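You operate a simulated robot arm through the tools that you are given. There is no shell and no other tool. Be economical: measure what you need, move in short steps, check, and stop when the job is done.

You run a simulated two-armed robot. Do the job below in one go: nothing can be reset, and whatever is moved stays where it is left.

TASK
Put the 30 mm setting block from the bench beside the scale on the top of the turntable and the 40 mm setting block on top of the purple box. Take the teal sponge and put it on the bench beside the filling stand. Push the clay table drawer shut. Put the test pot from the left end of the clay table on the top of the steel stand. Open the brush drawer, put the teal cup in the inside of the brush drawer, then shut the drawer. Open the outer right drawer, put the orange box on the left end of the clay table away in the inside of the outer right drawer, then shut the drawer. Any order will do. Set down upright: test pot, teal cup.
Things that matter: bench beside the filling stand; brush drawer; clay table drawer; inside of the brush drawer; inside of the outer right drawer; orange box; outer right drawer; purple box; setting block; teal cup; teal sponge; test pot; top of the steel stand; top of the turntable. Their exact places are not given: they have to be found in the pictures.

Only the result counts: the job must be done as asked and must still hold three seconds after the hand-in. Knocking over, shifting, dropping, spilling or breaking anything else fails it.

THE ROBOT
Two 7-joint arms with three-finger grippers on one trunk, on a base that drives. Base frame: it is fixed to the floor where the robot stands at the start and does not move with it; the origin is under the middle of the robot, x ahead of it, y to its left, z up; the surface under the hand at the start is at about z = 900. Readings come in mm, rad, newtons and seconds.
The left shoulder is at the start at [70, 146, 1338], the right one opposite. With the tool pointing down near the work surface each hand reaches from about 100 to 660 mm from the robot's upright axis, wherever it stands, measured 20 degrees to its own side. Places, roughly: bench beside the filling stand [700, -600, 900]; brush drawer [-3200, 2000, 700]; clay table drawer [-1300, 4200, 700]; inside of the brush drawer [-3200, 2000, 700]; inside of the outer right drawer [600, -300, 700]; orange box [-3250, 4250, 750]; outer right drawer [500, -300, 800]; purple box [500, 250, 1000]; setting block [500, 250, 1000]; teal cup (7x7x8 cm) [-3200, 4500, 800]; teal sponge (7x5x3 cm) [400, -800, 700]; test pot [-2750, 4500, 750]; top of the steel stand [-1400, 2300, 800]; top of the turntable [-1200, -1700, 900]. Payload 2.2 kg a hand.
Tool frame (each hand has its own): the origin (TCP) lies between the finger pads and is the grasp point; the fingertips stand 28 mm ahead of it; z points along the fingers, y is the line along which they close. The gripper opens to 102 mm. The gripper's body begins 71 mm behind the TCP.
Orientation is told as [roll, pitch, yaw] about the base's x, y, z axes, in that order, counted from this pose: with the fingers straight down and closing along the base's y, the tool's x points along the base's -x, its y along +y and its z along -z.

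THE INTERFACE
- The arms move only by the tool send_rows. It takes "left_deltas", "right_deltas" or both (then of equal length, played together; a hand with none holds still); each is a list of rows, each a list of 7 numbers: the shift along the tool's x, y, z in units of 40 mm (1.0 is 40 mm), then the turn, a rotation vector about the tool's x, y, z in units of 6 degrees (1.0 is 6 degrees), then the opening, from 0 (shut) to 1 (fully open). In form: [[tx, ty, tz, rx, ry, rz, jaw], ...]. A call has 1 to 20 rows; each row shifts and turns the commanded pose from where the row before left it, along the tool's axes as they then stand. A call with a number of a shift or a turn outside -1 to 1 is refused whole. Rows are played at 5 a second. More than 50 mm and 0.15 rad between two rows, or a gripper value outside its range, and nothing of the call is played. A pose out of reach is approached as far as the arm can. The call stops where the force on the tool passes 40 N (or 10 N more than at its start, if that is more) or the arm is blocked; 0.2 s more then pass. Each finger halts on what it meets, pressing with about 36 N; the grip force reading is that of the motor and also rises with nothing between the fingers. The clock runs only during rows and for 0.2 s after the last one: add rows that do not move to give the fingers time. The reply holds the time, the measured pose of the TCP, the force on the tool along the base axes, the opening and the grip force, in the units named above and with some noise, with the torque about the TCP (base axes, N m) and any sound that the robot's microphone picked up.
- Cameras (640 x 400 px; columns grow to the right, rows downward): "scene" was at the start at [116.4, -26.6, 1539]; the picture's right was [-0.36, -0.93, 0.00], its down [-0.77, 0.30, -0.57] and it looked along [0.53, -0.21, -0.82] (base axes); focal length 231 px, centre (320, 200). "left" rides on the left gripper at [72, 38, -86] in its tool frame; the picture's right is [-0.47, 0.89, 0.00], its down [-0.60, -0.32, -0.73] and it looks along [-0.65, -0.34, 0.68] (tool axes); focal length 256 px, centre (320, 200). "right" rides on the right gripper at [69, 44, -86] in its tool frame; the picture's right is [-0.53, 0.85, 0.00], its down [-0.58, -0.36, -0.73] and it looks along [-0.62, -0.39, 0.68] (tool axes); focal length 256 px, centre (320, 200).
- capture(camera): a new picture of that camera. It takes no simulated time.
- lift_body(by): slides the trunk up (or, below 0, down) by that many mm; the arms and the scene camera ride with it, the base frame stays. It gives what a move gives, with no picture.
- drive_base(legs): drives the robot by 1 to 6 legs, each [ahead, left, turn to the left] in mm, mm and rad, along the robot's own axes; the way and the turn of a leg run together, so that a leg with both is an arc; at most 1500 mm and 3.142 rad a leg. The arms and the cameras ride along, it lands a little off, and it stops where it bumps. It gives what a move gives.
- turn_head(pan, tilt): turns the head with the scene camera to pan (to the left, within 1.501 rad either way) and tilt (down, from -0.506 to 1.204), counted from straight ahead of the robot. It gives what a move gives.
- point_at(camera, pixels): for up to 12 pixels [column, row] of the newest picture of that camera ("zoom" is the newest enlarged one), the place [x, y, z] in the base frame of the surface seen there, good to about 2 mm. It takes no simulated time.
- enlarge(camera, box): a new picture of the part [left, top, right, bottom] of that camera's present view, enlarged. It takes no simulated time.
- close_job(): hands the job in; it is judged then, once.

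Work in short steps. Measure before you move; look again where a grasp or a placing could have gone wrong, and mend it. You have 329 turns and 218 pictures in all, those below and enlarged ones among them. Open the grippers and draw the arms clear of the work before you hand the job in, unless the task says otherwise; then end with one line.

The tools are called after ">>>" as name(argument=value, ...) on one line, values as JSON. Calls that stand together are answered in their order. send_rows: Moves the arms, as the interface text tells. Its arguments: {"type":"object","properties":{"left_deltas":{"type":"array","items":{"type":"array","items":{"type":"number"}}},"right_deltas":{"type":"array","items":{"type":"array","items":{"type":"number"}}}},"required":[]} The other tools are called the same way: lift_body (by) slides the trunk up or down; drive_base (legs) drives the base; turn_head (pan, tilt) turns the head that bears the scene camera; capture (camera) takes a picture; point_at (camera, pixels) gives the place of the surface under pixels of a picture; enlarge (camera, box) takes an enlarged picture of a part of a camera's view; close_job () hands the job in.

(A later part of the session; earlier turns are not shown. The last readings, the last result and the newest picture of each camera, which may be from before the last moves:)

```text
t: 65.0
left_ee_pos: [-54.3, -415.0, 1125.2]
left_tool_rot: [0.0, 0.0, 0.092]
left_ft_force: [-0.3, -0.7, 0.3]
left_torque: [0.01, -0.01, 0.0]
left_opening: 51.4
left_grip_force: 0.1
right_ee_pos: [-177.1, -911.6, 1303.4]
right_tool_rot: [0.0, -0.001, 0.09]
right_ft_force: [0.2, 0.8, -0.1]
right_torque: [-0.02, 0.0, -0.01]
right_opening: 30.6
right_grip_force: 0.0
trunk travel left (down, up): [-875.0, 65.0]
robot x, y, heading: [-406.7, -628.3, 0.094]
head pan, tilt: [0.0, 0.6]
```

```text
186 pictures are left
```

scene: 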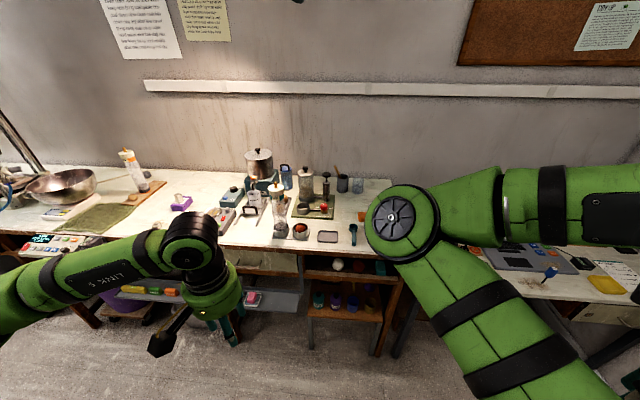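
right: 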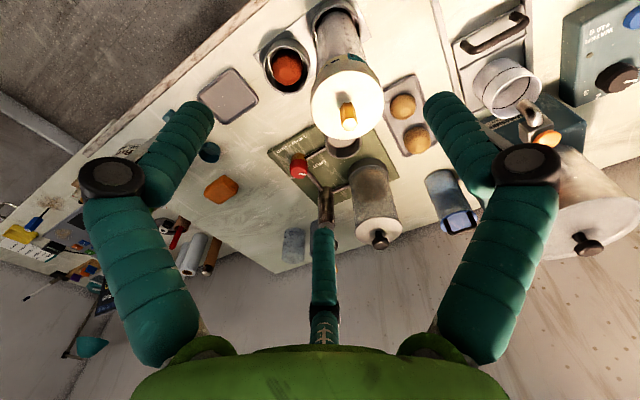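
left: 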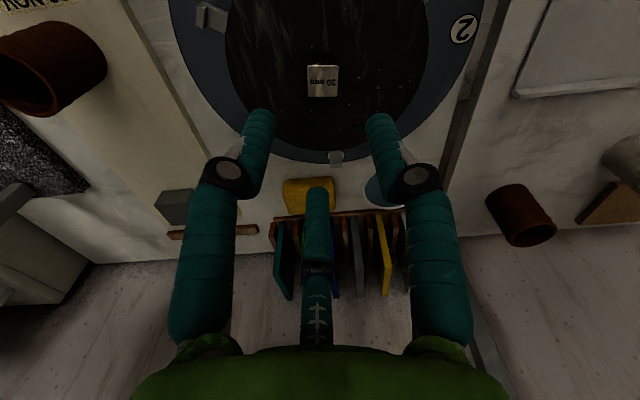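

Enlarge the filling-stand area and the shelves beneath.

>>> enlarge(camera="scene", box=[210, 140, 400, 250])

>>> enlarge(camera="scene", box=[210, 240, 420, 360])

```text
3.37 times, centred on (305, 195) of scene
```

zoom: 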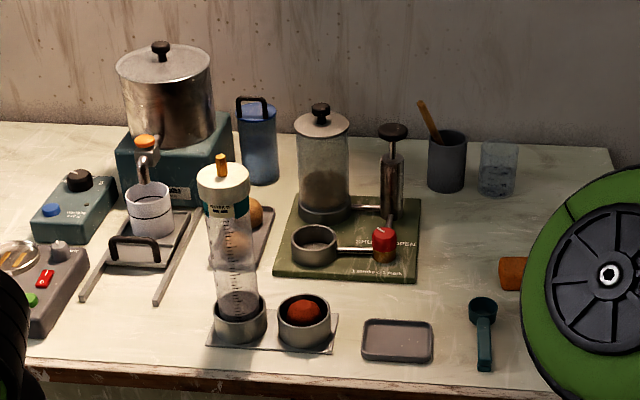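

```text
3.05 times, centred on (315, 300) of scene
```

zoom: 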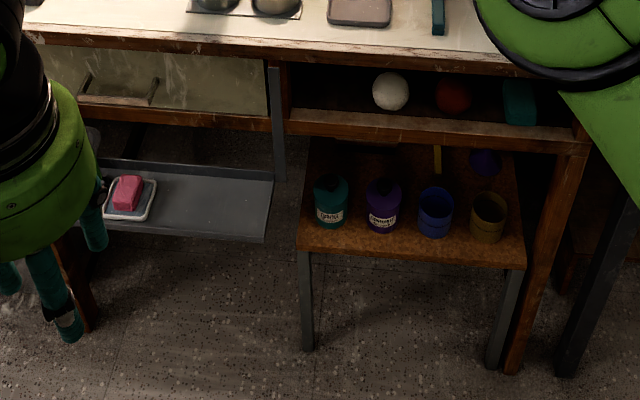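

The teal sponge appears in the cubby at zoom (520,100). Measure it, cubby edges and drawer handle.

>>> point_at(camera="zoom", pixels=[[520, 95], [508, 85], [536, 88], [520, 118], [440, 122], [440, 72], [120, 97], [80, 80], [155, 85], [288, 100], [575, 120], [470, 5]])

>>> point_at(camera="scene", pixels=[[317, 210], [327, 237], [354, 233], [355, 205], [370, 190], [345, 207], [260, 175], [280, 240], [303, 230], [340, 184], [330, 200], [330, 247]])

```text
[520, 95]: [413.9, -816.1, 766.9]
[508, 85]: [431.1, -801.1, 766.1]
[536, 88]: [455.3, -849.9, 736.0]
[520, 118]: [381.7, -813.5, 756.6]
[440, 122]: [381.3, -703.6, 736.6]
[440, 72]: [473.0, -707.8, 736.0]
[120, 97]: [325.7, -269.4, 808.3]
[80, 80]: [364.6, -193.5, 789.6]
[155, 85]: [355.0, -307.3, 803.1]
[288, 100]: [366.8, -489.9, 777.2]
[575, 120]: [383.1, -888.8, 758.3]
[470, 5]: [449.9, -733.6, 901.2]
```

```text
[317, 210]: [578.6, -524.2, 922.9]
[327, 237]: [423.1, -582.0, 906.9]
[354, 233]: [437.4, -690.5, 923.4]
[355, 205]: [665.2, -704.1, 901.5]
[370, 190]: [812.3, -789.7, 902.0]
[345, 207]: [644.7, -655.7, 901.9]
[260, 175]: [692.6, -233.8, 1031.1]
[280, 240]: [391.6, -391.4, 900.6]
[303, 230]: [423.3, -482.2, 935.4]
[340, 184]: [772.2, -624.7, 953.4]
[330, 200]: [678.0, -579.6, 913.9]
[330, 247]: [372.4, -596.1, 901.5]
```

The sponge sits behind a lip (z 757) in the cubby around (415,-815), floor z 736. I'll drive closer with heading 0 and view again.

>>> drive_base(legs=[[0, 0, -0.094], [250, -10, 0]])

>>> turn_head(pan=-0.35, tilt=0.85)

>>> lift_body(by=-300)

>>> capture(camera="scene")

```text
t: 67.3
left_ee_pos: [211.8, -463.3, 1126.9]
left_tool_rot: [-0.001, -0.001, -0.006]
left_ft_force: [-0.3, 0.4, 0.6]
left_torque: [0.03, -0.02, -0.02]
left_opening: 50.9
left_grip_force: 0.0
right_ee_pos: [40.5, -945.5, 1304.2]
right_tool_rot: [0.0, -0.002, -0.009]
right_ft_force: [0.0, 0.4, 0.0]
right_torque: [-0.02, 0.02, -0.04]
right_opening: 30.4
right_grip_force: 0.1
trunk travel left (down, up): [-875.0, 65.0]
robot x, y, heading: [-158.0, -636.6, -0.004]
head pan, tilt: [0.0, 0.6]
```

```text
t: 68.1
left_ee_pos: [215.1, -463.4, 1126.1]
left_tool_rot: [0.0, -0.001, -0.006]
left_ft_force: [0.4, -0.3, -0.3]
left_torque: [-0.02, -0.03, 0.0]
left_opening: 50.8
left_grip_force: 0.1
right_ee_pos: [46.4, -945.6, 1303.7]
right_tool_rot: [0.001, 0.0, -0.009]
right_ft_force: [0.2, 0.3, 0.6]
right_torque: [-0.03, 0.0, -0.03]
right_opening: 30.7
right_grip_force: 0.1
trunk travel left (down, up): [-875.0, 65.0]
robot x, y, heading: [-160.3, -636.1, -0.016]
head pan, tilt: [-0.351, 0.85]
```

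```text
t: 71.1
left_ee_pos: [214.3, -462.5, 825.9]
left_tool_rot: [0.002, 0.0, -0.007]
left_ft_force: [-0.2, 0.4, 0.1]
left_torque: [0.0, 0.01, -0.01]
left_opening: 51.1
left_grip_force: 0.0
right_ee_pos: [43.9, -945.5, 1004.4]
right_tool_rot: [-0.002, 0.001, -0.009]
right_ft_force: [-0.5, 0.3, -0.2]
right_torque: [-0.03, -0.02, 0.0]
right_opening: 30.5
right_grip_force: 0.0
trunk travel left (down, up): [-575.0, 365.0]
robot x, y, heading: [-157.3, -635.9, -0.007]
head pan, tilt: [-0.351, 0.85]
```

```text
183 pictures are left
```

scene: 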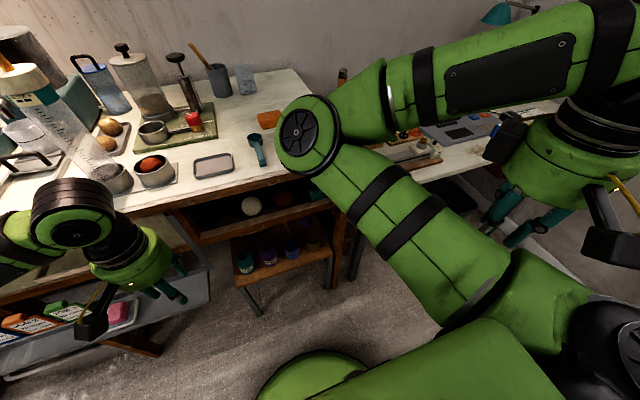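

The right elbow hides the sponge. I bring the right hand to a pre-grasp in front of the cubby, then pitch it forward 48°.

>>> send_rows(right_deltas=[[-0.8, 0.55, 0.55, 0, 0, 0, 0.5], [-0.8, 0.55, 0.55, 0, 0, 0, 0.5], [-0.8, 0.55, 0.55, 0, 0, 0, 0.7], [-0.8, 0.55, 0.55, 0, 0, 0, 0.8], [-0.8, 0.55, 0.55, 0, 0, 0, 0.8], [-0.8, 0.5, 0.55, 0, 0, 0, 0.8], [0, 0, 0, 0, -1, 0, 0.8], [0, 0, 0, 0, -1, 0, 0.8], [0, 0, 0, 0, -1, 0, 0.8], [0, 0, 0, 0, -1, 0, 0.8], [0, 0, 0, 0, -1, 0, 0.8], [0, 0, 0, 0, -1, 0, 0.8], [0, 0, 0, 0, -1, 0, 0.8], [0, 0, 0, 0, -1, 0, 0.8]])

>>> capture(camera="right")

>>> capture(camera="scene")

```text
t: 74.1
left_ee_pos: [214.3, -463.1, 825.7]
left_tool_rot: [0.0, 0.001, -0.007]
left_ft_force: [1.5, -0.3, 0.1]
left_torque: [0.05, -0.01, 0.01]
left_opening: 50.9
left_grip_force: 0.0
right_ee_pos: [168.4, -1062.9, 940.5]
right_tool_rot: [0.001, -0.839, -0.009]
right_ft_force: [-0.8, 0.9, 0.3]
right_torque: [0.01, -0.05, 0.0]
right_opening: 81.7
right_grip_force: 0.0
right hand out of reach, approached as far as the arm can: row 1, 2, 3, 4, 5, 6, 8, 9, 10, 11, 12, 13, 14
trunk travel left (down, up): [-575.0, 365.0]
robot x, y, heading: [-157.6, -639.7, -0.009]
head pan, tilt: [-0.351, 0.85]
```

```text
182 pictures are left
```

right: 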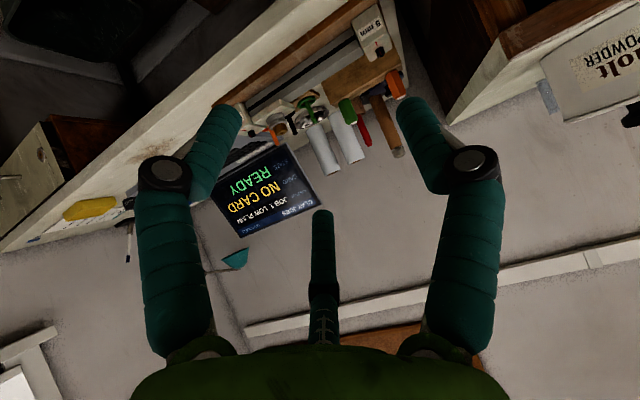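

```text
181 pictures are left
```

scene: 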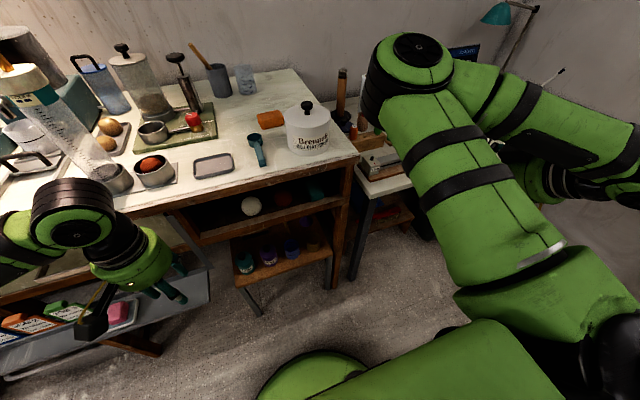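

The arm was out of reach and took an odd elbow pose, so the hand is at (168,-1063). I test a move left and forward in small steps.

>>> send_rows(right_deltas=[[0, 0.9, 0, 0, 0, 0, 0.8], [0, 0.9, 0, 0, 0, 0, 0.8], [0, 0, 0, 0, 0, 0, 0.8]])

```text
t: 74.9
left_ee_pos: [214.7, -463.7, 826.0]
left_tool_rot: [0.001, 0.001, -0.007]
left_ft_force: [-1.0, 0.9, 0.1]
left_torque: [0.01, -0.01, 0.01]
left_opening: 51.3
left_grip_force: 0.2
right_ee_pos: [198.6, -1039.1, 957.5]
right_tool_rot: [0.0, -0.839, -0.01]
right_ft_force: [0.1, -0.2, -0.5]
right_torque: [0.03, -0.01, 0.03]
right_opening: 81.6
right_grip_force: 0.0
right hand out of reach, approached as far as the arm can: row 1, 2
trunk travel left (down, up): [-575.0, 365.0]
robot x, y, heading: [-156.1, -637.2, -0.007]
head pan, tilt: [-0.351, 0.85]
```

I move forward and inward to leave the folded limit.

>>> send_rows(right_deltas=[[-0.5, 0.5, 0.56, 0, 0, 0, 0.8], [-0.5, 0.5, 0.56, 0, 0, 0, 0.8], [0, 0, 0, 0, 0, 0, 0.8]])

```text
t: 75.7
left_ee_pos: [212.9, -463.2, 825.8]
left_tool_rot: [0.001, 0.0, -0.007]
left_ft_force: [0.2, 0.0, -0.8]
left_torque: [-0.01, -0.02, -0.02]
left_opening: 51.0
left_grip_force: 0.0
right_ee_pos: [237.8, -1012.5, 956.9]
right_tool_rot: [0.0, -0.84, -0.008]
right_ft_force: [-0.1, -0.4, 0.5]
right_torque: [0.01, -0.02, 0.01]
right_opening: 81.7
right_grip_force: 0.1
right hand out of reach, approached as far as the arm can: row 2
trunk travel left (down, up): [-575.0, 365.0]
robot x, y, heading: [-159.2, -639.6, -0.013]
head pan, tilt: [-0.351, 0.85]
```

Need more room: back the base 200 mm, then extend the hand forward/inward.

>>> drive_base(legs=[[-220, 0, 0]])

>>> send_rows(right_deltas=[[-0.5, 0.3, 0.56, 0, 0, 0, 0.8], [-0.5, 0.3, 0.56, 0, 0, 0, 0.8], [-0.5, 0.5, 0.56, 0, 0, 0, 0.8], [-0.5, 0.5, 0.56, 0, 0, 0, 0.8], [0, 0.8, 0, 0, 0, 0, 0.8], [0, 0.8, 0, 0, 0, 0, 0.8], [0, 0.8, 0, 0, 0, 0, 0.8], [0, 0, 0, 0, 0, 0, 0.8]])

```text
t: 77.4
left_ee_pos: [-10.8, -460.9, 824.9]
left_tool_rot: [0.0, -0.002, -0.005]
left_ft_force: [0.2, -0.9, -0.2]
left_torque: [0.0, 0.0, 0.01]
left_opening: 51.1
left_grip_force: 0.1
right_ee_pos: [14.5, -1010.2, 956.9]
right_tool_rot: [-0.001, -0.839, -0.009]
right_ft_force: [0.0, -0.4, -0.6]
right_torque: [0.04, 0.02, 0.02]
right_opening: 81.5
right_grip_force: 0.1
trunk travel left (down, up): [-575.0, 365.0]
robot x, y, heading: [-386.0, -635.6, -0.007]
head pan, tilt: [-0.351, 0.85]
```

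```text
t: 79.2
left_ee_pos: [-10.9, -460.7, 826.9]
left_tool_rot: [-0.001, 0.0, -0.006]
left_ft_force: [0.3, 0.4, 0.0]
left_torque: [0.0, -0.03, -0.01]
left_opening: 50.8
left_grip_force: 0.0
right_ee_pos: [149.9, -890.2, 965.2]
right_tool_rot: [-0.019, -0.856, -0.018]
right_ft_force: [-0.1, 0.2, 0.6]
right_torque: [0.0, 0.01, -0.01]
right_opening: 81.5
right_grip_force: 0.0
right hand out of reach, approached as far as the arm can: row 1, 2, 7
trunk travel left (down, up): [-575.0, 365.0]
robot x, y, heading: [-381.3, -633.4, -0.003]
head pan, tilt: [-0.351, 0.85]
```

Better. Continue: forward 45, inward 70, down 100.

>>> send_rows(right_deltas=[[-0.4, 0.4, 0.42, 0, 0, 0, 0.8], [-0.35, 0.6, 0.42, 0, 0, 0, 0.8], [0, 0.7, 0, 0, 0, 0, 0.8], [0.62, 0, 0.56, 0, 0, 0, 0.8], [0.62, 0, 0.56, 0, 0, 0, 0.8], [0.62, 0, 0.56, 0, 0, 0, 0.8], [0, 0, 0, 0, 0, 0, 0.8]])

>>> capture(camera="right")

>>> capture(camera="scene")

```text
t: 81.0
left_ee_pos: [-11.0, -460.0, 826.6]
left_tool_rot: [-0.001, 0.001, -0.005]
left_ft_force: [-0.4, 0.4, -0.6]
left_torque: [-0.01, -0.05, 0.01]
left_opening: 51.2
left_grip_force: 0.1
right_ee_pos: [204.1, -863.5, 877.0]
right_tool_rot: [-0.151, -0.873, 0.035]
right_ft_force: [-0.2, -0.3, 0.3]
right_torque: [0.02, 0.0, 0.01]
right_opening: 81.6
right_grip_force: 0.0
trunk travel left (down, up): [-575.0, 365.0]
robot x, y, heading: [-383.1, -635.9, -0.004]
head pan, tilt: [-0.351, 0.85]
stopped in row 7 (right hand): the arm was blocked; the commanded pose is now the measured one
```

```text
180 pictures are left
```

right: 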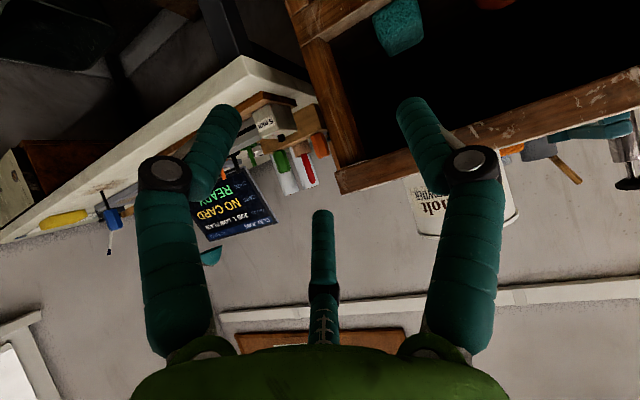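

```text
179 pictures are left
```

scene: 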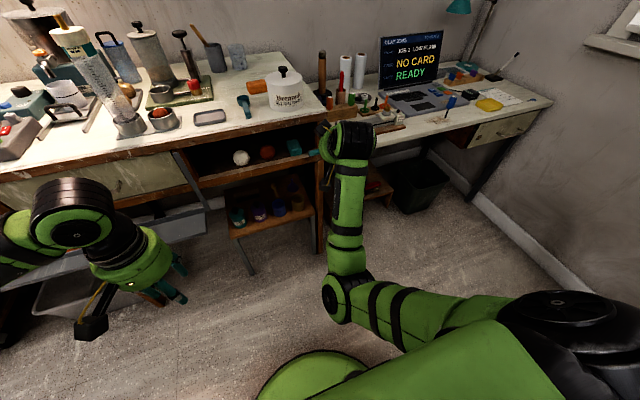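

The sponge is now clearly visible at scene (294,148). Enlarge and measure.

>>> enlarge(camera="scene", box=[225, 125, 325, 187])

```text
6.40 times, centred on (275, 156) of scene
```

zoom: 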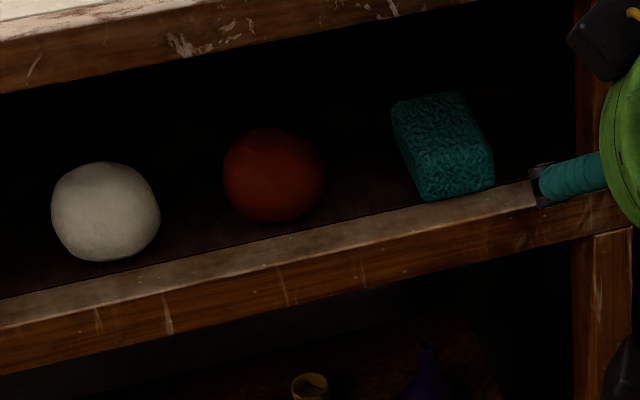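

>>> point_at(camera="zoom", pixels=[[395, 105], [462, 95], [490, 152], [425, 165], [427, 197], [493, 184], [440, 130], [330, 220], [330, 245], [300, 25], [300, 50], [570, 80]])

```text
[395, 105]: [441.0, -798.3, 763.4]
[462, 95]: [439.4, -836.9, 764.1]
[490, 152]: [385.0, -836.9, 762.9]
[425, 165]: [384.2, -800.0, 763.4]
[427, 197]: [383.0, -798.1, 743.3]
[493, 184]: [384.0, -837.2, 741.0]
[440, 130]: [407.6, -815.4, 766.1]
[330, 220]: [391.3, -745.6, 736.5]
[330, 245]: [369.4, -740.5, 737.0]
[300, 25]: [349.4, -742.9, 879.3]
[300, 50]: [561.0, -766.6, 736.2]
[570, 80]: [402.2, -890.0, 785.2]
```

Sponge: x 383–443, y -838..-797, z 736–766; shelf edge at x≈370, no lip; bench edge overhangs at x≈350. I'll fix the hand orientation here (pitch ≈ -60°, no roll) and then use trunk and base for positioning.

>>> send_rows(right_deltas=[[0, 0, 0, -0.7, -0.5, 0, 0.8], [0, 0, 0, -0.7, -0.5, 0, 0.8], [0, 0, 0, 0, -0.6, 0, 0.8], [0, 0, 0, 0, 0, 0, 0.8]])

```text
t: 82.2
left_ee_pos: [-10.7, -460.4, 825.8]
left_tool_rot: [0.0, 0.0, -0.004]
left_ft_force: [-0.9, 0.4, -0.2]
left_torque: [0.0, -0.01, -0.01]
left_opening: 51.1
left_grip_force: 0.1
right_ee_pos: [202.4, -907.7, 880.1]
right_tool_rot: [-0.235, -0.918, 0.106]
right_ft_force: [-0.4, -0.3, -0.2]
right_torque: [0.03, -0.01, 0.01]
right_opening: 81.5
right_grip_force: 0.0
right hand out of reach, approached as far as the arm can: row 2, 3
trunk travel left (down, up): [-575.0, 365.0]
robot x, y, heading: [-385.2, -635.2, -0.011]
head pan, tilt: [-0.351, 0.85]
stopped in row 4 (right hand): the arm was blocked; the commanded pose is now the measured one
```

The joint limits block this pose. I unwind the arm: back to tool-down, moving outward and up.

>>> send_rows(right_deltas=[[-0.2, -0.3, -0.4, 0, 1, 0, 0.8], [-0.2, -0.3, -0.4, 0, 1, 0, 0.8], [-0.1, -0.3, -0.4, 0, 1, 0, 0.8], [0, -0.3, -0.4, 0, 1, 0, 0.8], [0, -0.3, -0.4, 0, 1, 0, 0.8], [0, 0, -0.4, 0, 1, 0, 0.8], [0, 0, -0.2, 0, 1, 0, 0.8], [0, 0, 0, 0, 1, 0, 0.8], [0, 0, 0, 0, 0.75, 0, 0.8], [0, 0, 0, 0, 0, 0, 0.8]])

>>> capture(camera="scene")

```text
t: 84.4
left_ee_pos: [-11.1, -461.1, 825.2]
left_tool_rot: [0.0, 0.0, -0.006]
left_ft_force: [0.2, 0.6, -0.5]
left_torque: [0.0, 0.01, -0.02]
left_opening: 51.0
left_grip_force: 0.2
right_ee_pos: [154.8, -953.2, 982.2]
right_tool_rot: [-0.139, -0.013, -0.074]
right_ft_force: [-0.2, -0.7, -0.4]
right_torque: [0.01, -0.02, -0.01]
right_opening: 81.4
right_grip_force: 0.0
right hand out of reach, approached as far as the arm can: row 6
trunk travel left (down, up): [-575.0, 365.0]
robot x, y, heading: [-384.6, -639.8, -0.003]
head pan, tilt: [-0.351, 0.85]
```

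```text
177 pictures are left
```

scene: 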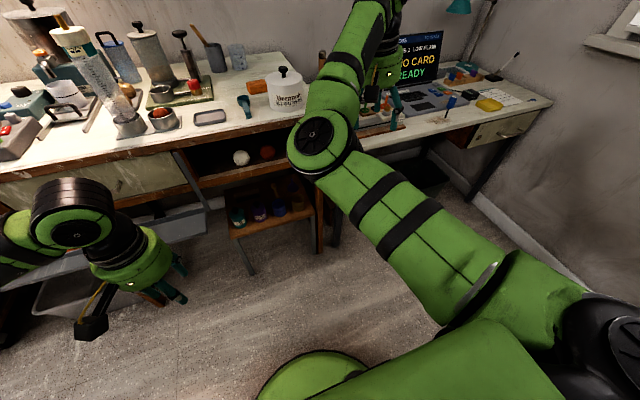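

Back in a normal configuration. Now straighten the hand and pitch forward in place here (540 ahead, 317 right), stopping to check; also raise the left hand.

>>> send_rows(right_deltas=[[0, 0, 0, -0.7, 0, -0.4, 0.8], [0, 0, 0, -0.6, 0, -0.3, 0.8], [0, 0, 0, 0, -1, 0, 0.8], [0, 0, 0, 0, -1, 0, 0.8], [0, 0, 0, 0, -1, 0, 0.8], [0, 0, 0, 0, -1, 0, 0.8], [0, 0, 0, 0, -1, 0, 0.8], [0, 0, 0, 0, -1, 0, 0.8], [0, 0, 0, 0, -1, 0, 0.8], [0, 0, 0, 0, -1, 0, 0.8]], left_deltas=[[0, 0, -0.6, 0, 0, 0, 0.5], [0, 0, -0.6, 0, 0, 0, 0.5], [0, 0, -0.6, 0, 0, 0, 0.5], [0, 0, -0.6, 0, 0, 0, 0.5], [0, 0, -0.6, 0, 0, 0, 0.5], [0, 0, -0.6, 0, 0, 0, 0.5], [0, 0, -0.6, 0, 0, 0, 0.5], [0, 0, -0.6, 0, 0, 0, 0.5], [0, 0, 0, 0, 0, 0, 0.5], [0, 0, 0, 0, 0, 0, 0.5]])

>>> capture(camera="scene")

```text
t: 86.6
left_ee_pos: [-10.2, -461.8, 1019.1]
left_tool_rot: [0.0, -0.001, -0.005]
left_ft_force: [-0.4, 0.6, -0.1]
left_torque: [0.03, 0.01, 0.04]
left_opening: 50.9
left_grip_force: 0.0
right_ee_pos: [159.6, -957.8, 982.9]
right_tool_rot: [-0.003, -0.848, 0.003]
right_ft_force: [0.2, -0.2, 0.1]
right_torque: [0.02, -0.02, -0.02]
right_opening: 81.5
right_grip_force: 0.1
right hand out of reach, approached as far as the arm can: row 6
trunk travel left (down, up): [-575.0, 365.0]
robot x, y, heading: [-383.5, -635.8, -0.007]
head pan, tilt: [-0.351, 0.85]
```

```text
176 pictures are left
```

scene: 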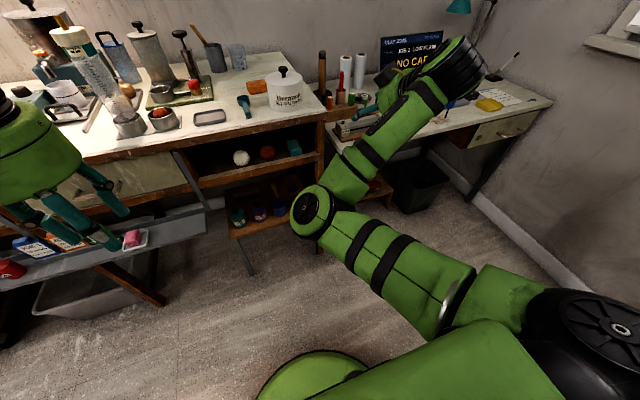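

Pose reached with pitch -0.848. Pitch 11° more.

>>> send_rows(right_deltas=[[0, 0, 0, 0, -0.95, 0, 0.8], [0, 0, 0, 0, -0.95, 0, 0.8], [0, 0, 0, 0, 0, 0, 0.8]])

```text
t: 87.4
left_ee_pos: [-8.5, -462.9, 1018.6]
left_tool_rot: [-0.001, 0.0, -0.005]
left_ft_force: [0.5, 0.1, -1.0]
left_torque: [0.0, 0.0, 0.01]
left_opening: 51.3
left_grip_force: 0.0
right_ee_pos: [159.4, -957.3, 981.6]
right_tool_rot: [-0.006, -1.048, 0.002]
right_ft_force: [0.1, 0.4, -1.0]
right_torque: [0.0, 0.0, -0.01]
right_opening: 81.8
right_grip_force: 0.0
trunk travel left (down, up): [-575.0, 365.0]
robot x, y, heading: [-386.3, -635.4, -0.008]
head pan, tilt: [-0.351, 0.85]
```

Pitch is now -60°. Check elbow position against obstacles before lowering.

>>> point_at(camera="scene", pixels=[[312, 208], [355, 170], [400, 130], [450, 65], [120, 210], [200, 225], [155, 290], [320, 365], [325, 190]])

```text
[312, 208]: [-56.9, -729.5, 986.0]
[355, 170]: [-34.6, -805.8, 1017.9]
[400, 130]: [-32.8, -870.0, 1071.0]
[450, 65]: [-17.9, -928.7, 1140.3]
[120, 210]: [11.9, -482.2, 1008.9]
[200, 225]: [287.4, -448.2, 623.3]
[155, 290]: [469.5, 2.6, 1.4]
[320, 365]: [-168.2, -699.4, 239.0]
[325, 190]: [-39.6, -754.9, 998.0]
```

Clear. Lower the trunk 222 mm and slide left 141 mm, then look through the right camera.

>>> lift_body(by=-221)

>>> drive_base(legs=[[0, 141, 0.008], [130, 0, 0]])

>>> capture(camera="right")

>>> capture(camera="scene")

```text
t: 89.8
left_ee_pos: [-9.3, -461.7, 797.2]
left_tool_rot: [-0.001, 0.002, -0.004]
left_ft_force: [0.0, -0.1, 0.6]
left_torque: [-0.02, 0.0, 0.01]
left_opening: 51.1
left_grip_force: 0.0
right_ee_pos: [158.8, -957.4, 760.7]
right_tool_rot: [-0.004, -1.047, 0.003]
right_ft_force: [-0.4, 0.1, 0.1]
right_torque: [0.0, 0.01, 0.02]
right_opening: 81.8
right_grip_force: 0.2
trunk travel left (down, up): [-354.0, 586.0]
robot x, y, heading: [-383.7, -636.6, -0.007]
head pan, tilt: [-0.351, 0.85]
```

```text
t: 92.0
left_ee_pos: [117.1, -320.6, 799.6]
left_tool_rot: [0.0, -0.001, -0.002]
left_ft_force: [0.3, 0.1, -0.5]
left_torque: [-0.02, 0.01, -0.02]
left_opening: 50.6
left_grip_force: 0.0
right_ee_pos: [288.9, -813.5, 760.5]
right_tool_rot: [-0.006, -1.045, 0.009]
right_ft_force: [-0.6, 0.7, -0.1]
right_torque: [-0.01, 0.01, 0.01]
right_opening: 81.6
right_grip_force: 0.1
trunk travel left (down, up): [-354.0, 586.0]
robot x, y, heading: [-255.4, -495.5, -0.002]
head pan, tilt: [-0.351, 0.85]
```

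```text
175 pictures are left
```

right: 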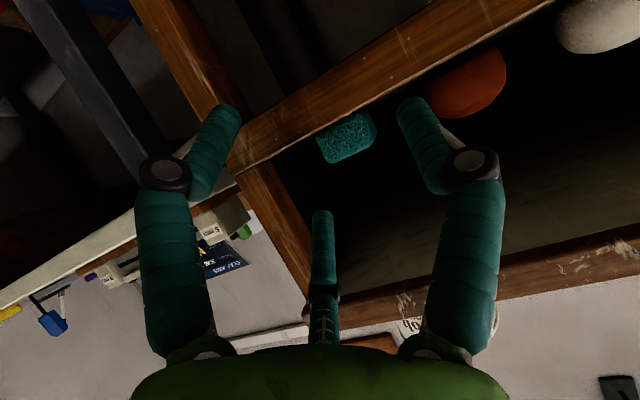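

```text
174 pictures are left
```

scene: 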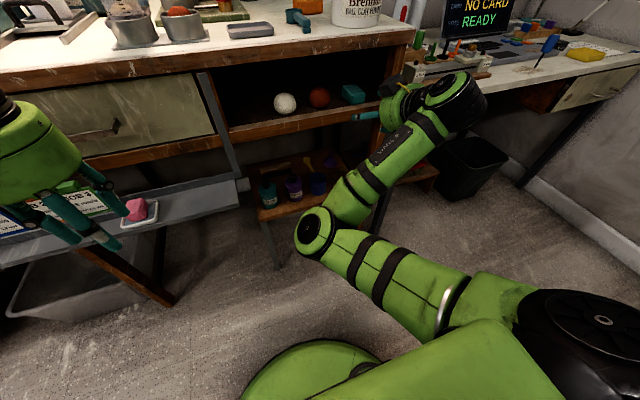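

Red ball is near on the left; I measure ball edge and sponge edges from a zoom before closing in.

>>> enlarge(camera="scene", box=[260, 65, 420, 165])

>>> point_at(camera="zoom", pixels=[[325, 90], [345, 112], [365, 118], [410, 112], [330, 130], [350, 100], [275, 128], [240, 95], [382, 95]])

```text
4.00 times, centred on (340, 115) of scene
```

zoom: 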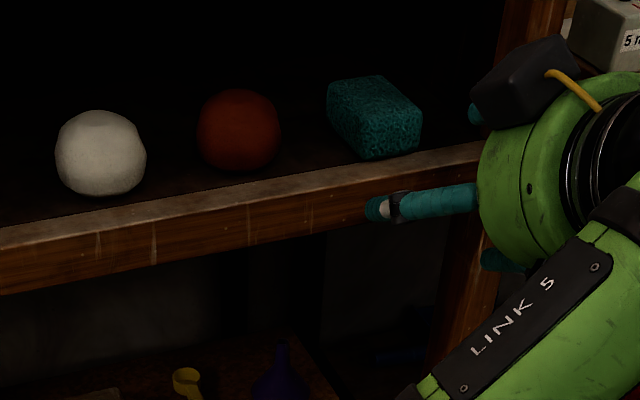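

```text
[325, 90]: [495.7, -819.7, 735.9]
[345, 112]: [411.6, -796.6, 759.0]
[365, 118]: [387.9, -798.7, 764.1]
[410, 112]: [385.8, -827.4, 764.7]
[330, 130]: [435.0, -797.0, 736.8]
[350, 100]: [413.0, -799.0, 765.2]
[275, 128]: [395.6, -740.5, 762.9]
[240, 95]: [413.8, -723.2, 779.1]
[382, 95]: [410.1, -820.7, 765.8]
```

Ball's edge at y≈-742; sponge centre y≈-817. Set opening 70 mm and drive forward 110 mm.

>>> send_rows(right_deltas=[[0, 0, 0, 0, 0, 0, 0.7], [0, 0, 0, 0, 0, 0, 0.7]])

>>> drive_base(legs=[[110, -4, 0]])

>>> capture(camera="right")

```text
t: 92.6
left_ee_pos: [116.2, -318.8, 798.7]
left_tool_rot: [-0.001, -0.001, 0.0]
left_ft_force: [0.3, 0.7, 0.9]
left_torque: [0.05, 0.01, 0.03]
left_opening: 50.8
left_grip_force: 0.1
right_ee_pos: [287.2, -815.0, 761.1]
right_tool_rot: [-0.004, -1.045, 0.009]
right_ft_force: [-1.0, 1.6, 0.7]
right_torque: [-0.02, 0.02, -0.01]
right_opening: 71.4
right_grip_force: 0.0
trunk travel left (down, up): [-354.0, 586.0]
robot x, y, heading: [-256.0, -494.3, -0.004]
head pan, tilt: [-0.351, 0.85]
```

```text
t: 93.7
left_ee_pos: [192.0, -322.2, 798.1]
left_tool_rot: [0.0, 0.0, 0.003]
left_ft_force: [-0.4, -0.3, 0.3]
left_torque: [-0.03, 0.0, -0.01]
left_opening: 51.1
left_grip_force: 0.1
right_ee_pos: [360.6, -817.4, 760.6]
right_tool_rot: [0.002, -1.039, -0.001]
right_ft_force: [-2.8, 2.1, 0.9]
right_torque: [-0.01, 0.09, -0.02]
right_opening: 73.2
right_grip_force: 0.7
trunk travel left (down, up): [-354.0, 586.0]
robot x, y, heading: [-182.3, -497.8, 0.001]
head pan, tilt: [-0.351, 0.85]
stopped in leg 1: the force on the tool passed its limit at 97 N (the readings are from after the stop); the commanded pose is now the measured one
```

```text
172 pictures are left
```

right: 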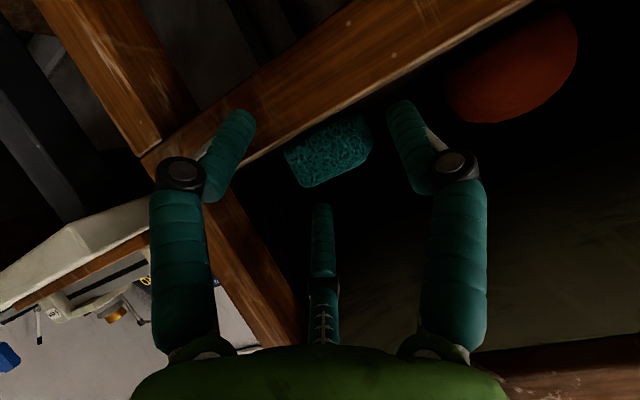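

A 97 N bump at x≈361: I suspect the third finger hit the shelf edge. I measure the visible fingertips.

>>> point_at(camera="right", pixels=[[238, 120], [215, 160], [400, 110], [425, 150], [322, 212], [322, 250], [325, 150], [265, 140], [190, 110]])

>>> enlarge(camera="scene", box=[280, 40, 440, 160])

```text
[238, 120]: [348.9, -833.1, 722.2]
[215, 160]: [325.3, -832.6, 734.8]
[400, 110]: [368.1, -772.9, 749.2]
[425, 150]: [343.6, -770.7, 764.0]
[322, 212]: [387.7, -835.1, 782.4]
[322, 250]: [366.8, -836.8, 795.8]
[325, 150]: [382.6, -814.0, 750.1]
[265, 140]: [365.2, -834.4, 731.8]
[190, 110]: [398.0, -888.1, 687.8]
```

```text
3.33 times, centred on (360, 100) of scene
```

zoom: 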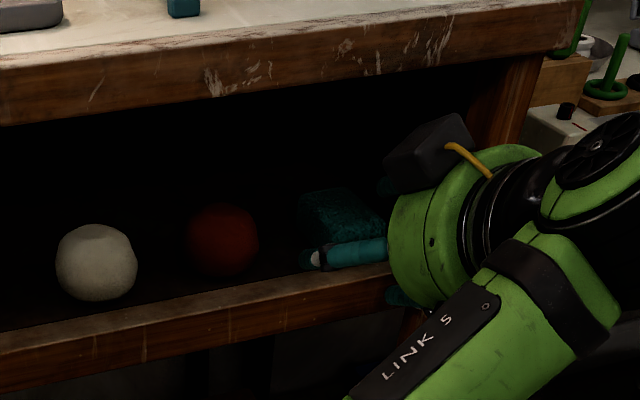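

The gripper really has three jaws; the lower one hit the shelf edge. I back off, rotate the hand so one finger is on top and two are at the sides, and make it nearly horizontal.

>>> drive_base(legs=[[-180, 0, 0]])

>>> send_rows(right_deltas=[[0, 0, 0, 0, 0, -1, 0.65], [0, 0, 0, 0, 0, -1, 0.65], [0, 0, 0, 0, 0, -1, 0.65], [0, 0, 0, 0, 0, -1, 0.65], [0, 0, 0, 0, 0, -1, 0.65], [0, 0, 0, 0, 0, 0, 0.65]])

>>> capture(camera="right")

```text
t: 95.2
left_ee_pos: [16.8, -321.0, 799.2]
left_tool_rot: [0.0, 0.0, 0.004]
left_ft_force: [0.8, 0.7, 0.5]
left_torque: [-0.01, -0.02, 0.01]
left_opening: 50.9
left_grip_force: 0.1
right_ee_pos: [185.4, -815.7, 760.0]
right_tool_rot: [0.002, -1.038, 0.0]
right_ft_force: [0.5, 0.2, 0.8]
right_torque: [0.01, 0.01, -0.03]
right_opening: 71.4
right_grip_force: 0.1
trunk travel left (down, up): [-354.0, 586.0]
robot x, y, heading: [-359.1, -500.3, 0.005]
head pan, tilt: [-0.351, 0.85]
```

```text
t: 96.6
left_ee_pos: [16.7, -321.4, 797.7]
left_tool_rot: [-0.001, 0.001, 0.003]
left_ft_force: [0.3, 0.1, 0.4]
left_torque: [-0.01, 0.04, 0.03]
left_opening: 51.3
left_grip_force: 0.0
right_ee_pos: [188.4, -815.5, 760.8]
right_tool_rot: [-0.704, -0.842, 0.856]
right_ft_force: [0.0, -0.5, 0.2]
right_torque: [-0.01, 0.04, 0.0]
right_opening: 66.7
right_grip_force: 0.0
trunk travel left (down, up): [-354.0, 586.0]
robot x, y, heading: [-357.2, -498.5, 0.004]
head pan, tilt: [-0.351, 0.85]
```

```text
170 pictures are left
```

right: 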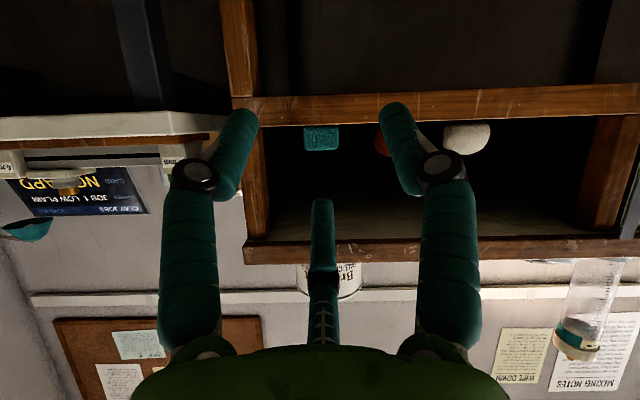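

Aligned nicely. Pitch ~20° further toward horizontal.

>>> send_rows(right_deltas=[[0, 0, 0, 0.42, -0.72, 0, 0.65], [0, 0, 0, 0.42, -0.72, 0, 0.65], [0, 0, 0, 0.42, -0.72, 0, 0.65], [0, 0, 0, 0.42, -0.72, 0, 0.65], [0, 0, 0, 0, 0, 0, 0.65]])

>>> capture(camera="right")

```text
t: 97.8
left_ee_pos: [16.7, -321.1, 797.3]
left_tool_rot: [0.001, 0.0, 0.003]
left_ft_force: [0.4, 0.4, 0.0]
left_torque: [0.0, 0.04, -0.03]
left_opening: 51.2
left_grip_force: 0.2
right_ee_pos: [178.3, -886.9, 838.8]
right_tool_rot: [-1.214, -1.019, 1.267]
right_ft_force: [-0.4, 0.2, -0.4]
right_torque: [0.0, 0.01, 0.01]
right_opening: 66.3
right_grip_force: 0.0
right hand out of reach, approached as far as the arm can: row 1, 2, 3, 4
trunk travel left (down, up): [-354.0, 586.0]
robot x, y, heading: [-353.0, -498.4, 0.006]
head pan, tilt: [-0.351, 0.85]
```

```text
169 pictures are left
```

right: 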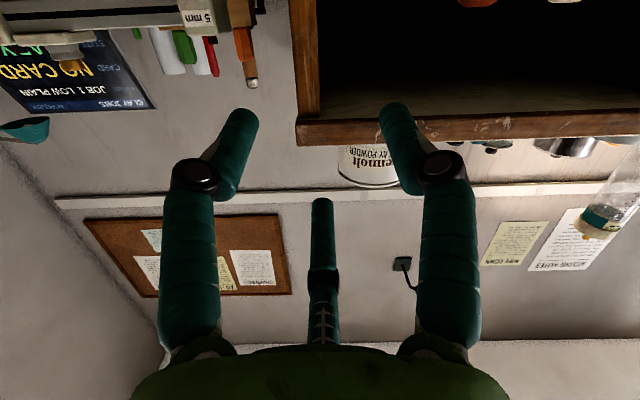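

Tool is now 10° below horizontal pointing straight ahead; position drifted to (178,-887,839), which I'll fix with trunk and base. First confirm it holds still and measure fingertips.

>>> send_rows(right_deltas=[[0, 0, 0, 0, 0, 0, 0.65]])

>>> point_at(camera="right", pixels=[[245, 118], [240, 130], [215, 175], [395, 112], [400, 125], [322, 205], [322, 230]])

```text
t: 98.2
left_ee_pos: [16.7, -321.8, 798.7]
left_tool_rot: [0.001, 0.002, 0.003]
left_ft_force: [0.3, 0.1, 0.7]
left_torque: [-0.04, -0.01, 0.01]
left_opening: 51.0
left_grip_force: 0.1
right_ee_pos: [178.4, -886.5, 839.4]
right_tool_rot: [-1.214, -1.02, 1.267]
right_ft_force: [-0.3, -0.3, -0.1]
right_torque: [0.02, 0.02, -0.01]
right_opening: 66.3
right_grip_force: 0.0
trunk travel left (down, up): [-354.0, 586.0]
robot x, y, heading: [-353.4, -499.8, 0.005]
head pan, tilt: [-0.351, 0.85]
```

```text
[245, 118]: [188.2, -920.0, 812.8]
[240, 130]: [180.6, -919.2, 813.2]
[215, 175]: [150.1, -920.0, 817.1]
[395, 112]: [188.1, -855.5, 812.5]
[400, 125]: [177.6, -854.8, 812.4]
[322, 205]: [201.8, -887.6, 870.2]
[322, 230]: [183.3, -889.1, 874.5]
```

Fingers' lower surface is ~30 mm below TCP at the tips, so TCP z ≈ 771. Lower 68, shift left 69, forward 120, then look.

>>> lift_body(by=-68)

>>> drive_base(legs=[[0, 70, -0.003], [120, 0, 0]])

>>> capture(camera="scene")

>>> capture(camera="right")

```text
t: 99.2
left_ee_pos: [16.5, -321.6, 730.2]
left_tool_rot: [0.0, 0.0, 0.003]
left_ft_force: [0.5, -0.6, 0.4]
left_torque: [-0.01, 0.0, 0.0]
left_opening: 50.8
left_grip_force: 0.0
right_ee_pos: [177.6, -887.9, 770.7]
right_tool_rot: [-1.214, -1.018, 1.269]
right_ft_force: [-0.5, -0.2, 0.2]
right_torque: [0.04, 0.0, 0.01]
right_opening: 66.4
right_grip_force: 0.2
trunk travel left (down, up): [-286.0, 654.0]
robot x, y, heading: [-354.5, -496.4, 0.004]
head pan, tilt: [-0.351, 0.85]
```

```text
t: 101.1
left_ee_pos: [136.4, -252.1, 730.4]
left_tool_rot: [0.001, 0.001, 0.001]
left_ft_force: [0.0, -0.3, 0.1]
left_torque: [0.03, 0.02, -0.01]
left_opening: 51.0
left_grip_force: 0.0
right_ee_pos: [297.4, -817.9, 770.7]
right_tool_rot: [-1.211, -1.019, 1.264]
right_ft_force: [-0.4, 0.7, 0.0]
right_torque: [0.02, -0.02, 0.0]
right_opening: 66.4
right_grip_force: 0.1
trunk travel left (down, up): [-286.0, 654.0]
robot x, y, heading: [-234.9, -430.4, 0.001]
head pan, tilt: [-0.351, 0.85]
```

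```text
168 pictures are left
```

scene: 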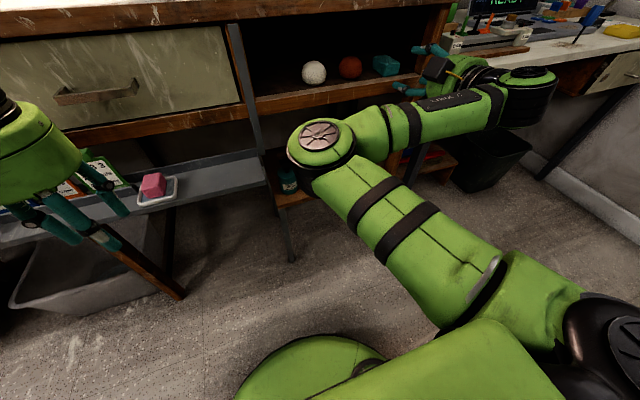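

```text
167 pictures are left
```

right: 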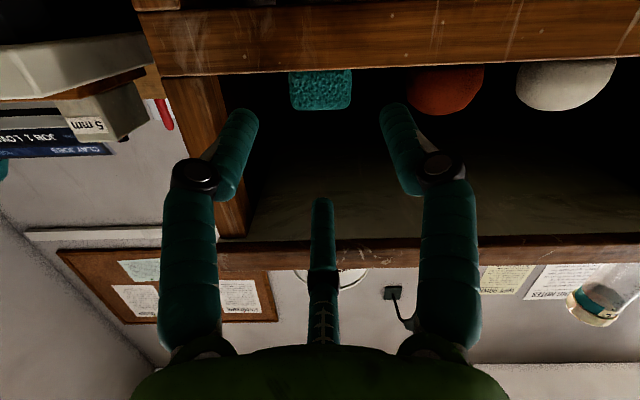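

Check elbow and wrist clearances before the last forward move.

>>> point_at(camera="scene", pixels=[[325, 125], [325, 150], [525, 75], [495, 60], [245, 165], [285, 205], [290, 195], [560, 75], [520, 55], [385, 60], [75, 220], [90, 95]])

```text
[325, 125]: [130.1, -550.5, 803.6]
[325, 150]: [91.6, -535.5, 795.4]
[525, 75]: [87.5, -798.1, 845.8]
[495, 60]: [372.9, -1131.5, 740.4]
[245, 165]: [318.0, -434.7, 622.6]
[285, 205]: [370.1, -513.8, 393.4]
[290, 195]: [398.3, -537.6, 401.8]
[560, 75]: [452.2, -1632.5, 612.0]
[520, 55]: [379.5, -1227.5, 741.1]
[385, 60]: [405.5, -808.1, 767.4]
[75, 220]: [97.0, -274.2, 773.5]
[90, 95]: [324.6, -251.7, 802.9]
```

Clear. Drive forward 104 mm slowly.

>>> drive_base(legs=[[104, 0, 0]])

>>> capture(camera="right")

```text
t: 102.3
left_ee_pos: [241.0, -252.1, 729.8]
left_tool_rot: [0.0, 0.0, 0.002]
left_ft_force: [0.8, -0.9, -0.2]
left_torque: [0.01, 0.02, 0.0]
left_opening: 51.3
left_grip_force: 0.0
right_ee_pos: [402.7, -817.7, 771.1]
right_tool_rot: [-1.213, -1.021, 1.264]
right_ft_force: [0.1, 1.1, 0.5]
right_torque: [-0.01, -0.01, -0.02]
right_opening: 66.4
right_grip_force: 0.1
trunk travel left (down, up): [-286.0, 654.0]
robot x, y, heading: [-132.7, -426.6, 0.002]
head pan, tilt: [-0.351, 0.85]
```

```text
166 pictures are left
```

right: 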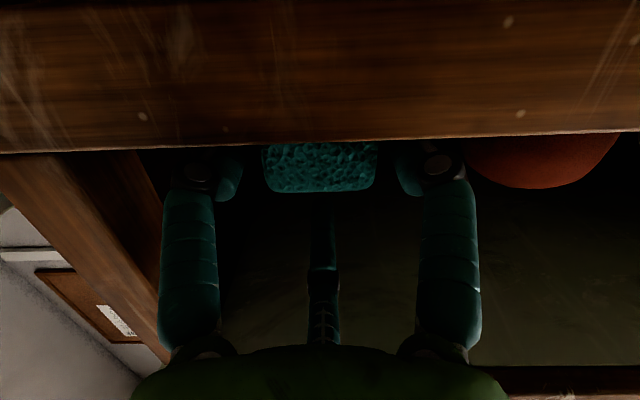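

Sponge sits between the two side fingers with no contact. Close.

>>> send_rows(right_deltas=[[0, 0, 0, 0, 0, 0, 0.5], [0, 0, 0, 0, 0, 0, 0.2], [0, 0, 0, 0, 0, 0, 0.0], [0, 0, 0, 0, 0, 0, 0.0]])

>>> capture(camera="right")

```text
t: 103.3
left_ee_pos: [240.2, -251.6, 730.1]
left_tool_rot: [-0.001, 0.0, 0.002]
left_ft_force: [-0.8, -0.3, -0.1]
left_torque: [0.01, -0.03, -0.02]
left_opening: 50.9
left_grip_force: 0.1
right_ee_pos: [401.8, -817.6, 771.3]
right_tool_rot: [-1.214, -1.018, 1.264]
right_ft_force: [-0.2, 0.1, 0.8]
right_torque: [0.0, 0.02, -0.01]
right_opening: 49.0
right_grip_force: 35.5
trunk travel left (down, up): [-286.0, 654.0]
robot x, y, heading: [-129.9, -428.9, 0.002]
head pan, tilt: [-0.351, 0.85]
```

```text
165 pictures are left
```

right: 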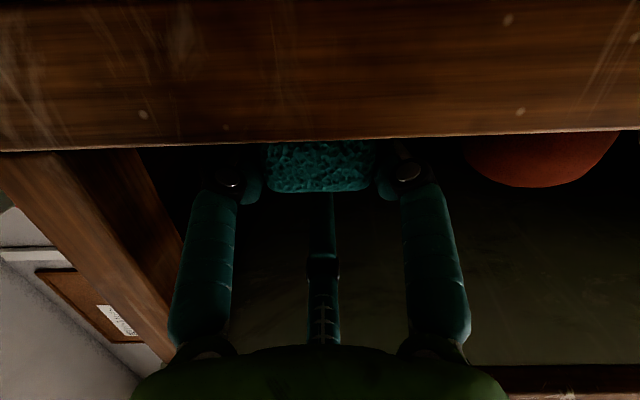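

Gripped (opening 49). Raise trunk 12 mm and back out.

>>> lift_body(by=12)

>>> drive_base(legs=[[-260, 0, 0]])

>>> capture(camera="right")

```text
t: 103.9
left_ee_pos: [239.5, -252.1, 742.7]
left_tool_rot: [-0.001, 0.0, 0.002]
left_ft_force: [0.1, 0.0, 0.0]
left_torque: [-0.01, 0.01, 0.01]
left_opening: 51.0
left_grip_force: 0.0
right_ee_pos: [402.3, -817.4, 784.1]
right_tool_rot: [-1.21, -1.019, 1.265]
right_ft_force: [0.2, -0.1, -0.4]
right_torque: [0.01, 0.03, 0.01]
right_opening: 48.8
right_grip_force: 36.1
trunk travel left (down, up): [-298.0, 642.0]
robot x, y, heading: [-132.7, -427.1, -0.002]
head pan, tilt: [-0.351, 0.85]
```

```text
t: 105.7
left_ee_pos: [-21.8, -249.8, 741.8]
left_tool_rot: [0.0, 0.001, 0.01]
left_ft_force: [-0.3, 0.3, -0.7]
left_torque: [-0.01, 0.02, 0.03]
left_opening: 51.3
left_grip_force: 0.1
right_ee_pos: [145.1, -813.7, 783.1]
right_tool_rot: [-1.213, -1.019, 1.275]
right_ft_force: [0.4, 0.2, -0.9]
right_torque: [0.0, 0.0, -0.02]
right_opening: 49.0
right_grip_force: 35.9
trunk travel left (down, up): [-298.0, 642.0]
robot x, y, heading: [-391.1, -430.4, 0.011]
head pan, tilt: [-0.351, 0.85]
```

```text
164 pictures are left
```

right: 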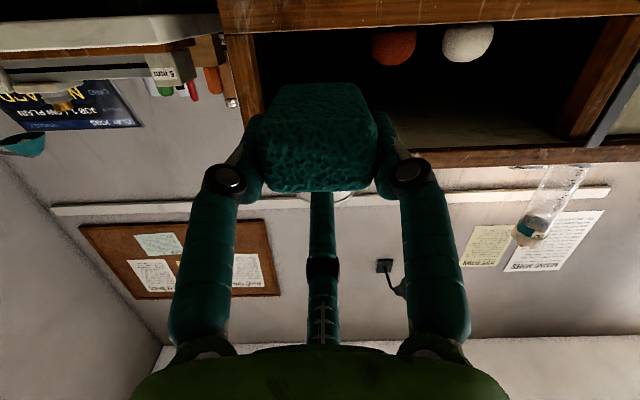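

Sponge held. Raise the trunk 230 mm and look at the bench for a front-edge spot to set it down and regrasp.

>>> lift_body(by=230)

>>> turn_head(pan=-0.25, tilt=0.7)

>>> capture(camera="scene")

```text
t: 108.2
left_ee_pos: [-21.3, -250.3, 972.2]
left_tool_rot: [-0.001, 0.001, 0.009]
left_ft_force: [0.7, -0.7, 0.4]
left_torque: [0.0, 0.03, -0.02]
left_opening: 50.9
left_grip_force: 0.1
right_ee_pos: [146.5, -814.8, 1012.4]
right_tool_rot: [-1.211, -1.019, 1.273]
right_ft_force: [0.3, -0.8, -0.5]
right_torque: [-0.03, 0.06, 0.02]
right_opening: 48.9
right_grip_force: 36.5
trunk travel left (down, up): [-528.0, 412.0]
robot x, y, heading: [-390.6, -427.5, 0.01]
head pan, tilt: [-0.351, 0.85]
```

```text
t: 108.8
left_ee_pos: [-21.3, -249.1, 972.0]
left_tool_rot: [0.0, 0.001, 0.011]
left_ft_force: [0.0, 0.3, 0.3]
left_torque: [-0.02, 0.0, 0.01]
left_opening: 51.0
left_grip_force: 0.1
right_ee_pos: [145.8, -814.2, 1012.8]
right_tool_rot: [-1.212, -1.021, 1.274]
right_ft_force: [-0.1, -1.1, -0.1]
right_torque: [-0.01, -0.01, 0.0]
right_opening: 49.0
right_grip_force: 36.4
trunk travel left (down, up): [-528.0, 412.0]
robot x, y, heading: [-392.8, -428.2, 0.011]
head pan, tilt: [-0.25, 0.7]
```

```text
163 pictures are left
```

scene: 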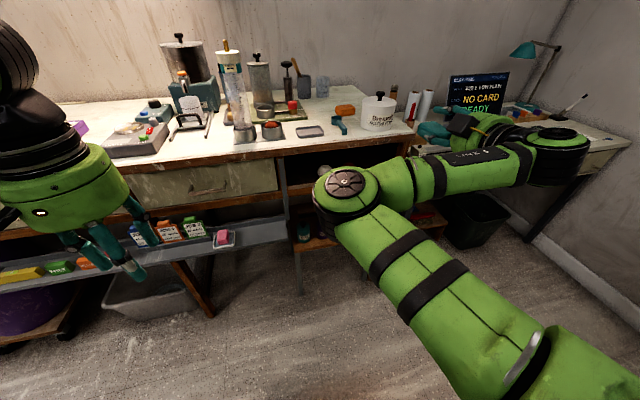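

>>> enlarge(camera="scene", box=[150, 30, 430, 180])

>>> point_at(camera="zoom", pixels=[[120, 255], [190, 275], [400, 240], [365, 220], [440, 205], [420, 245], [520, 215], [450, 165], [290, 240], [540, 235], [300, 210], [60, 300]])

```text
2.29 times, centred on (290, 105) of scene
```

zoom: 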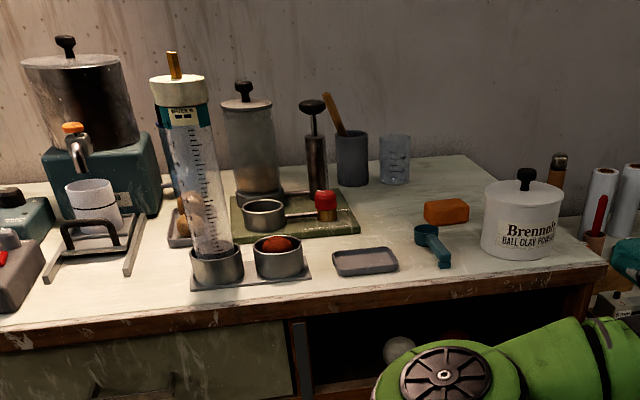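

```text
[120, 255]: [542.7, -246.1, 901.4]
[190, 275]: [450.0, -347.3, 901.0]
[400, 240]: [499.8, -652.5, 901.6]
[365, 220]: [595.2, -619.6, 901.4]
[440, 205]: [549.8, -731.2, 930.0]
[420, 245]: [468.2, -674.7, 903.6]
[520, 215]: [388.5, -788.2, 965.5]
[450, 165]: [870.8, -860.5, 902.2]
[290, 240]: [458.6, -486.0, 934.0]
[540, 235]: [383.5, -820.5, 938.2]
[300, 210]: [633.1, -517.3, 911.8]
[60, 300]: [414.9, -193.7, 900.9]
```

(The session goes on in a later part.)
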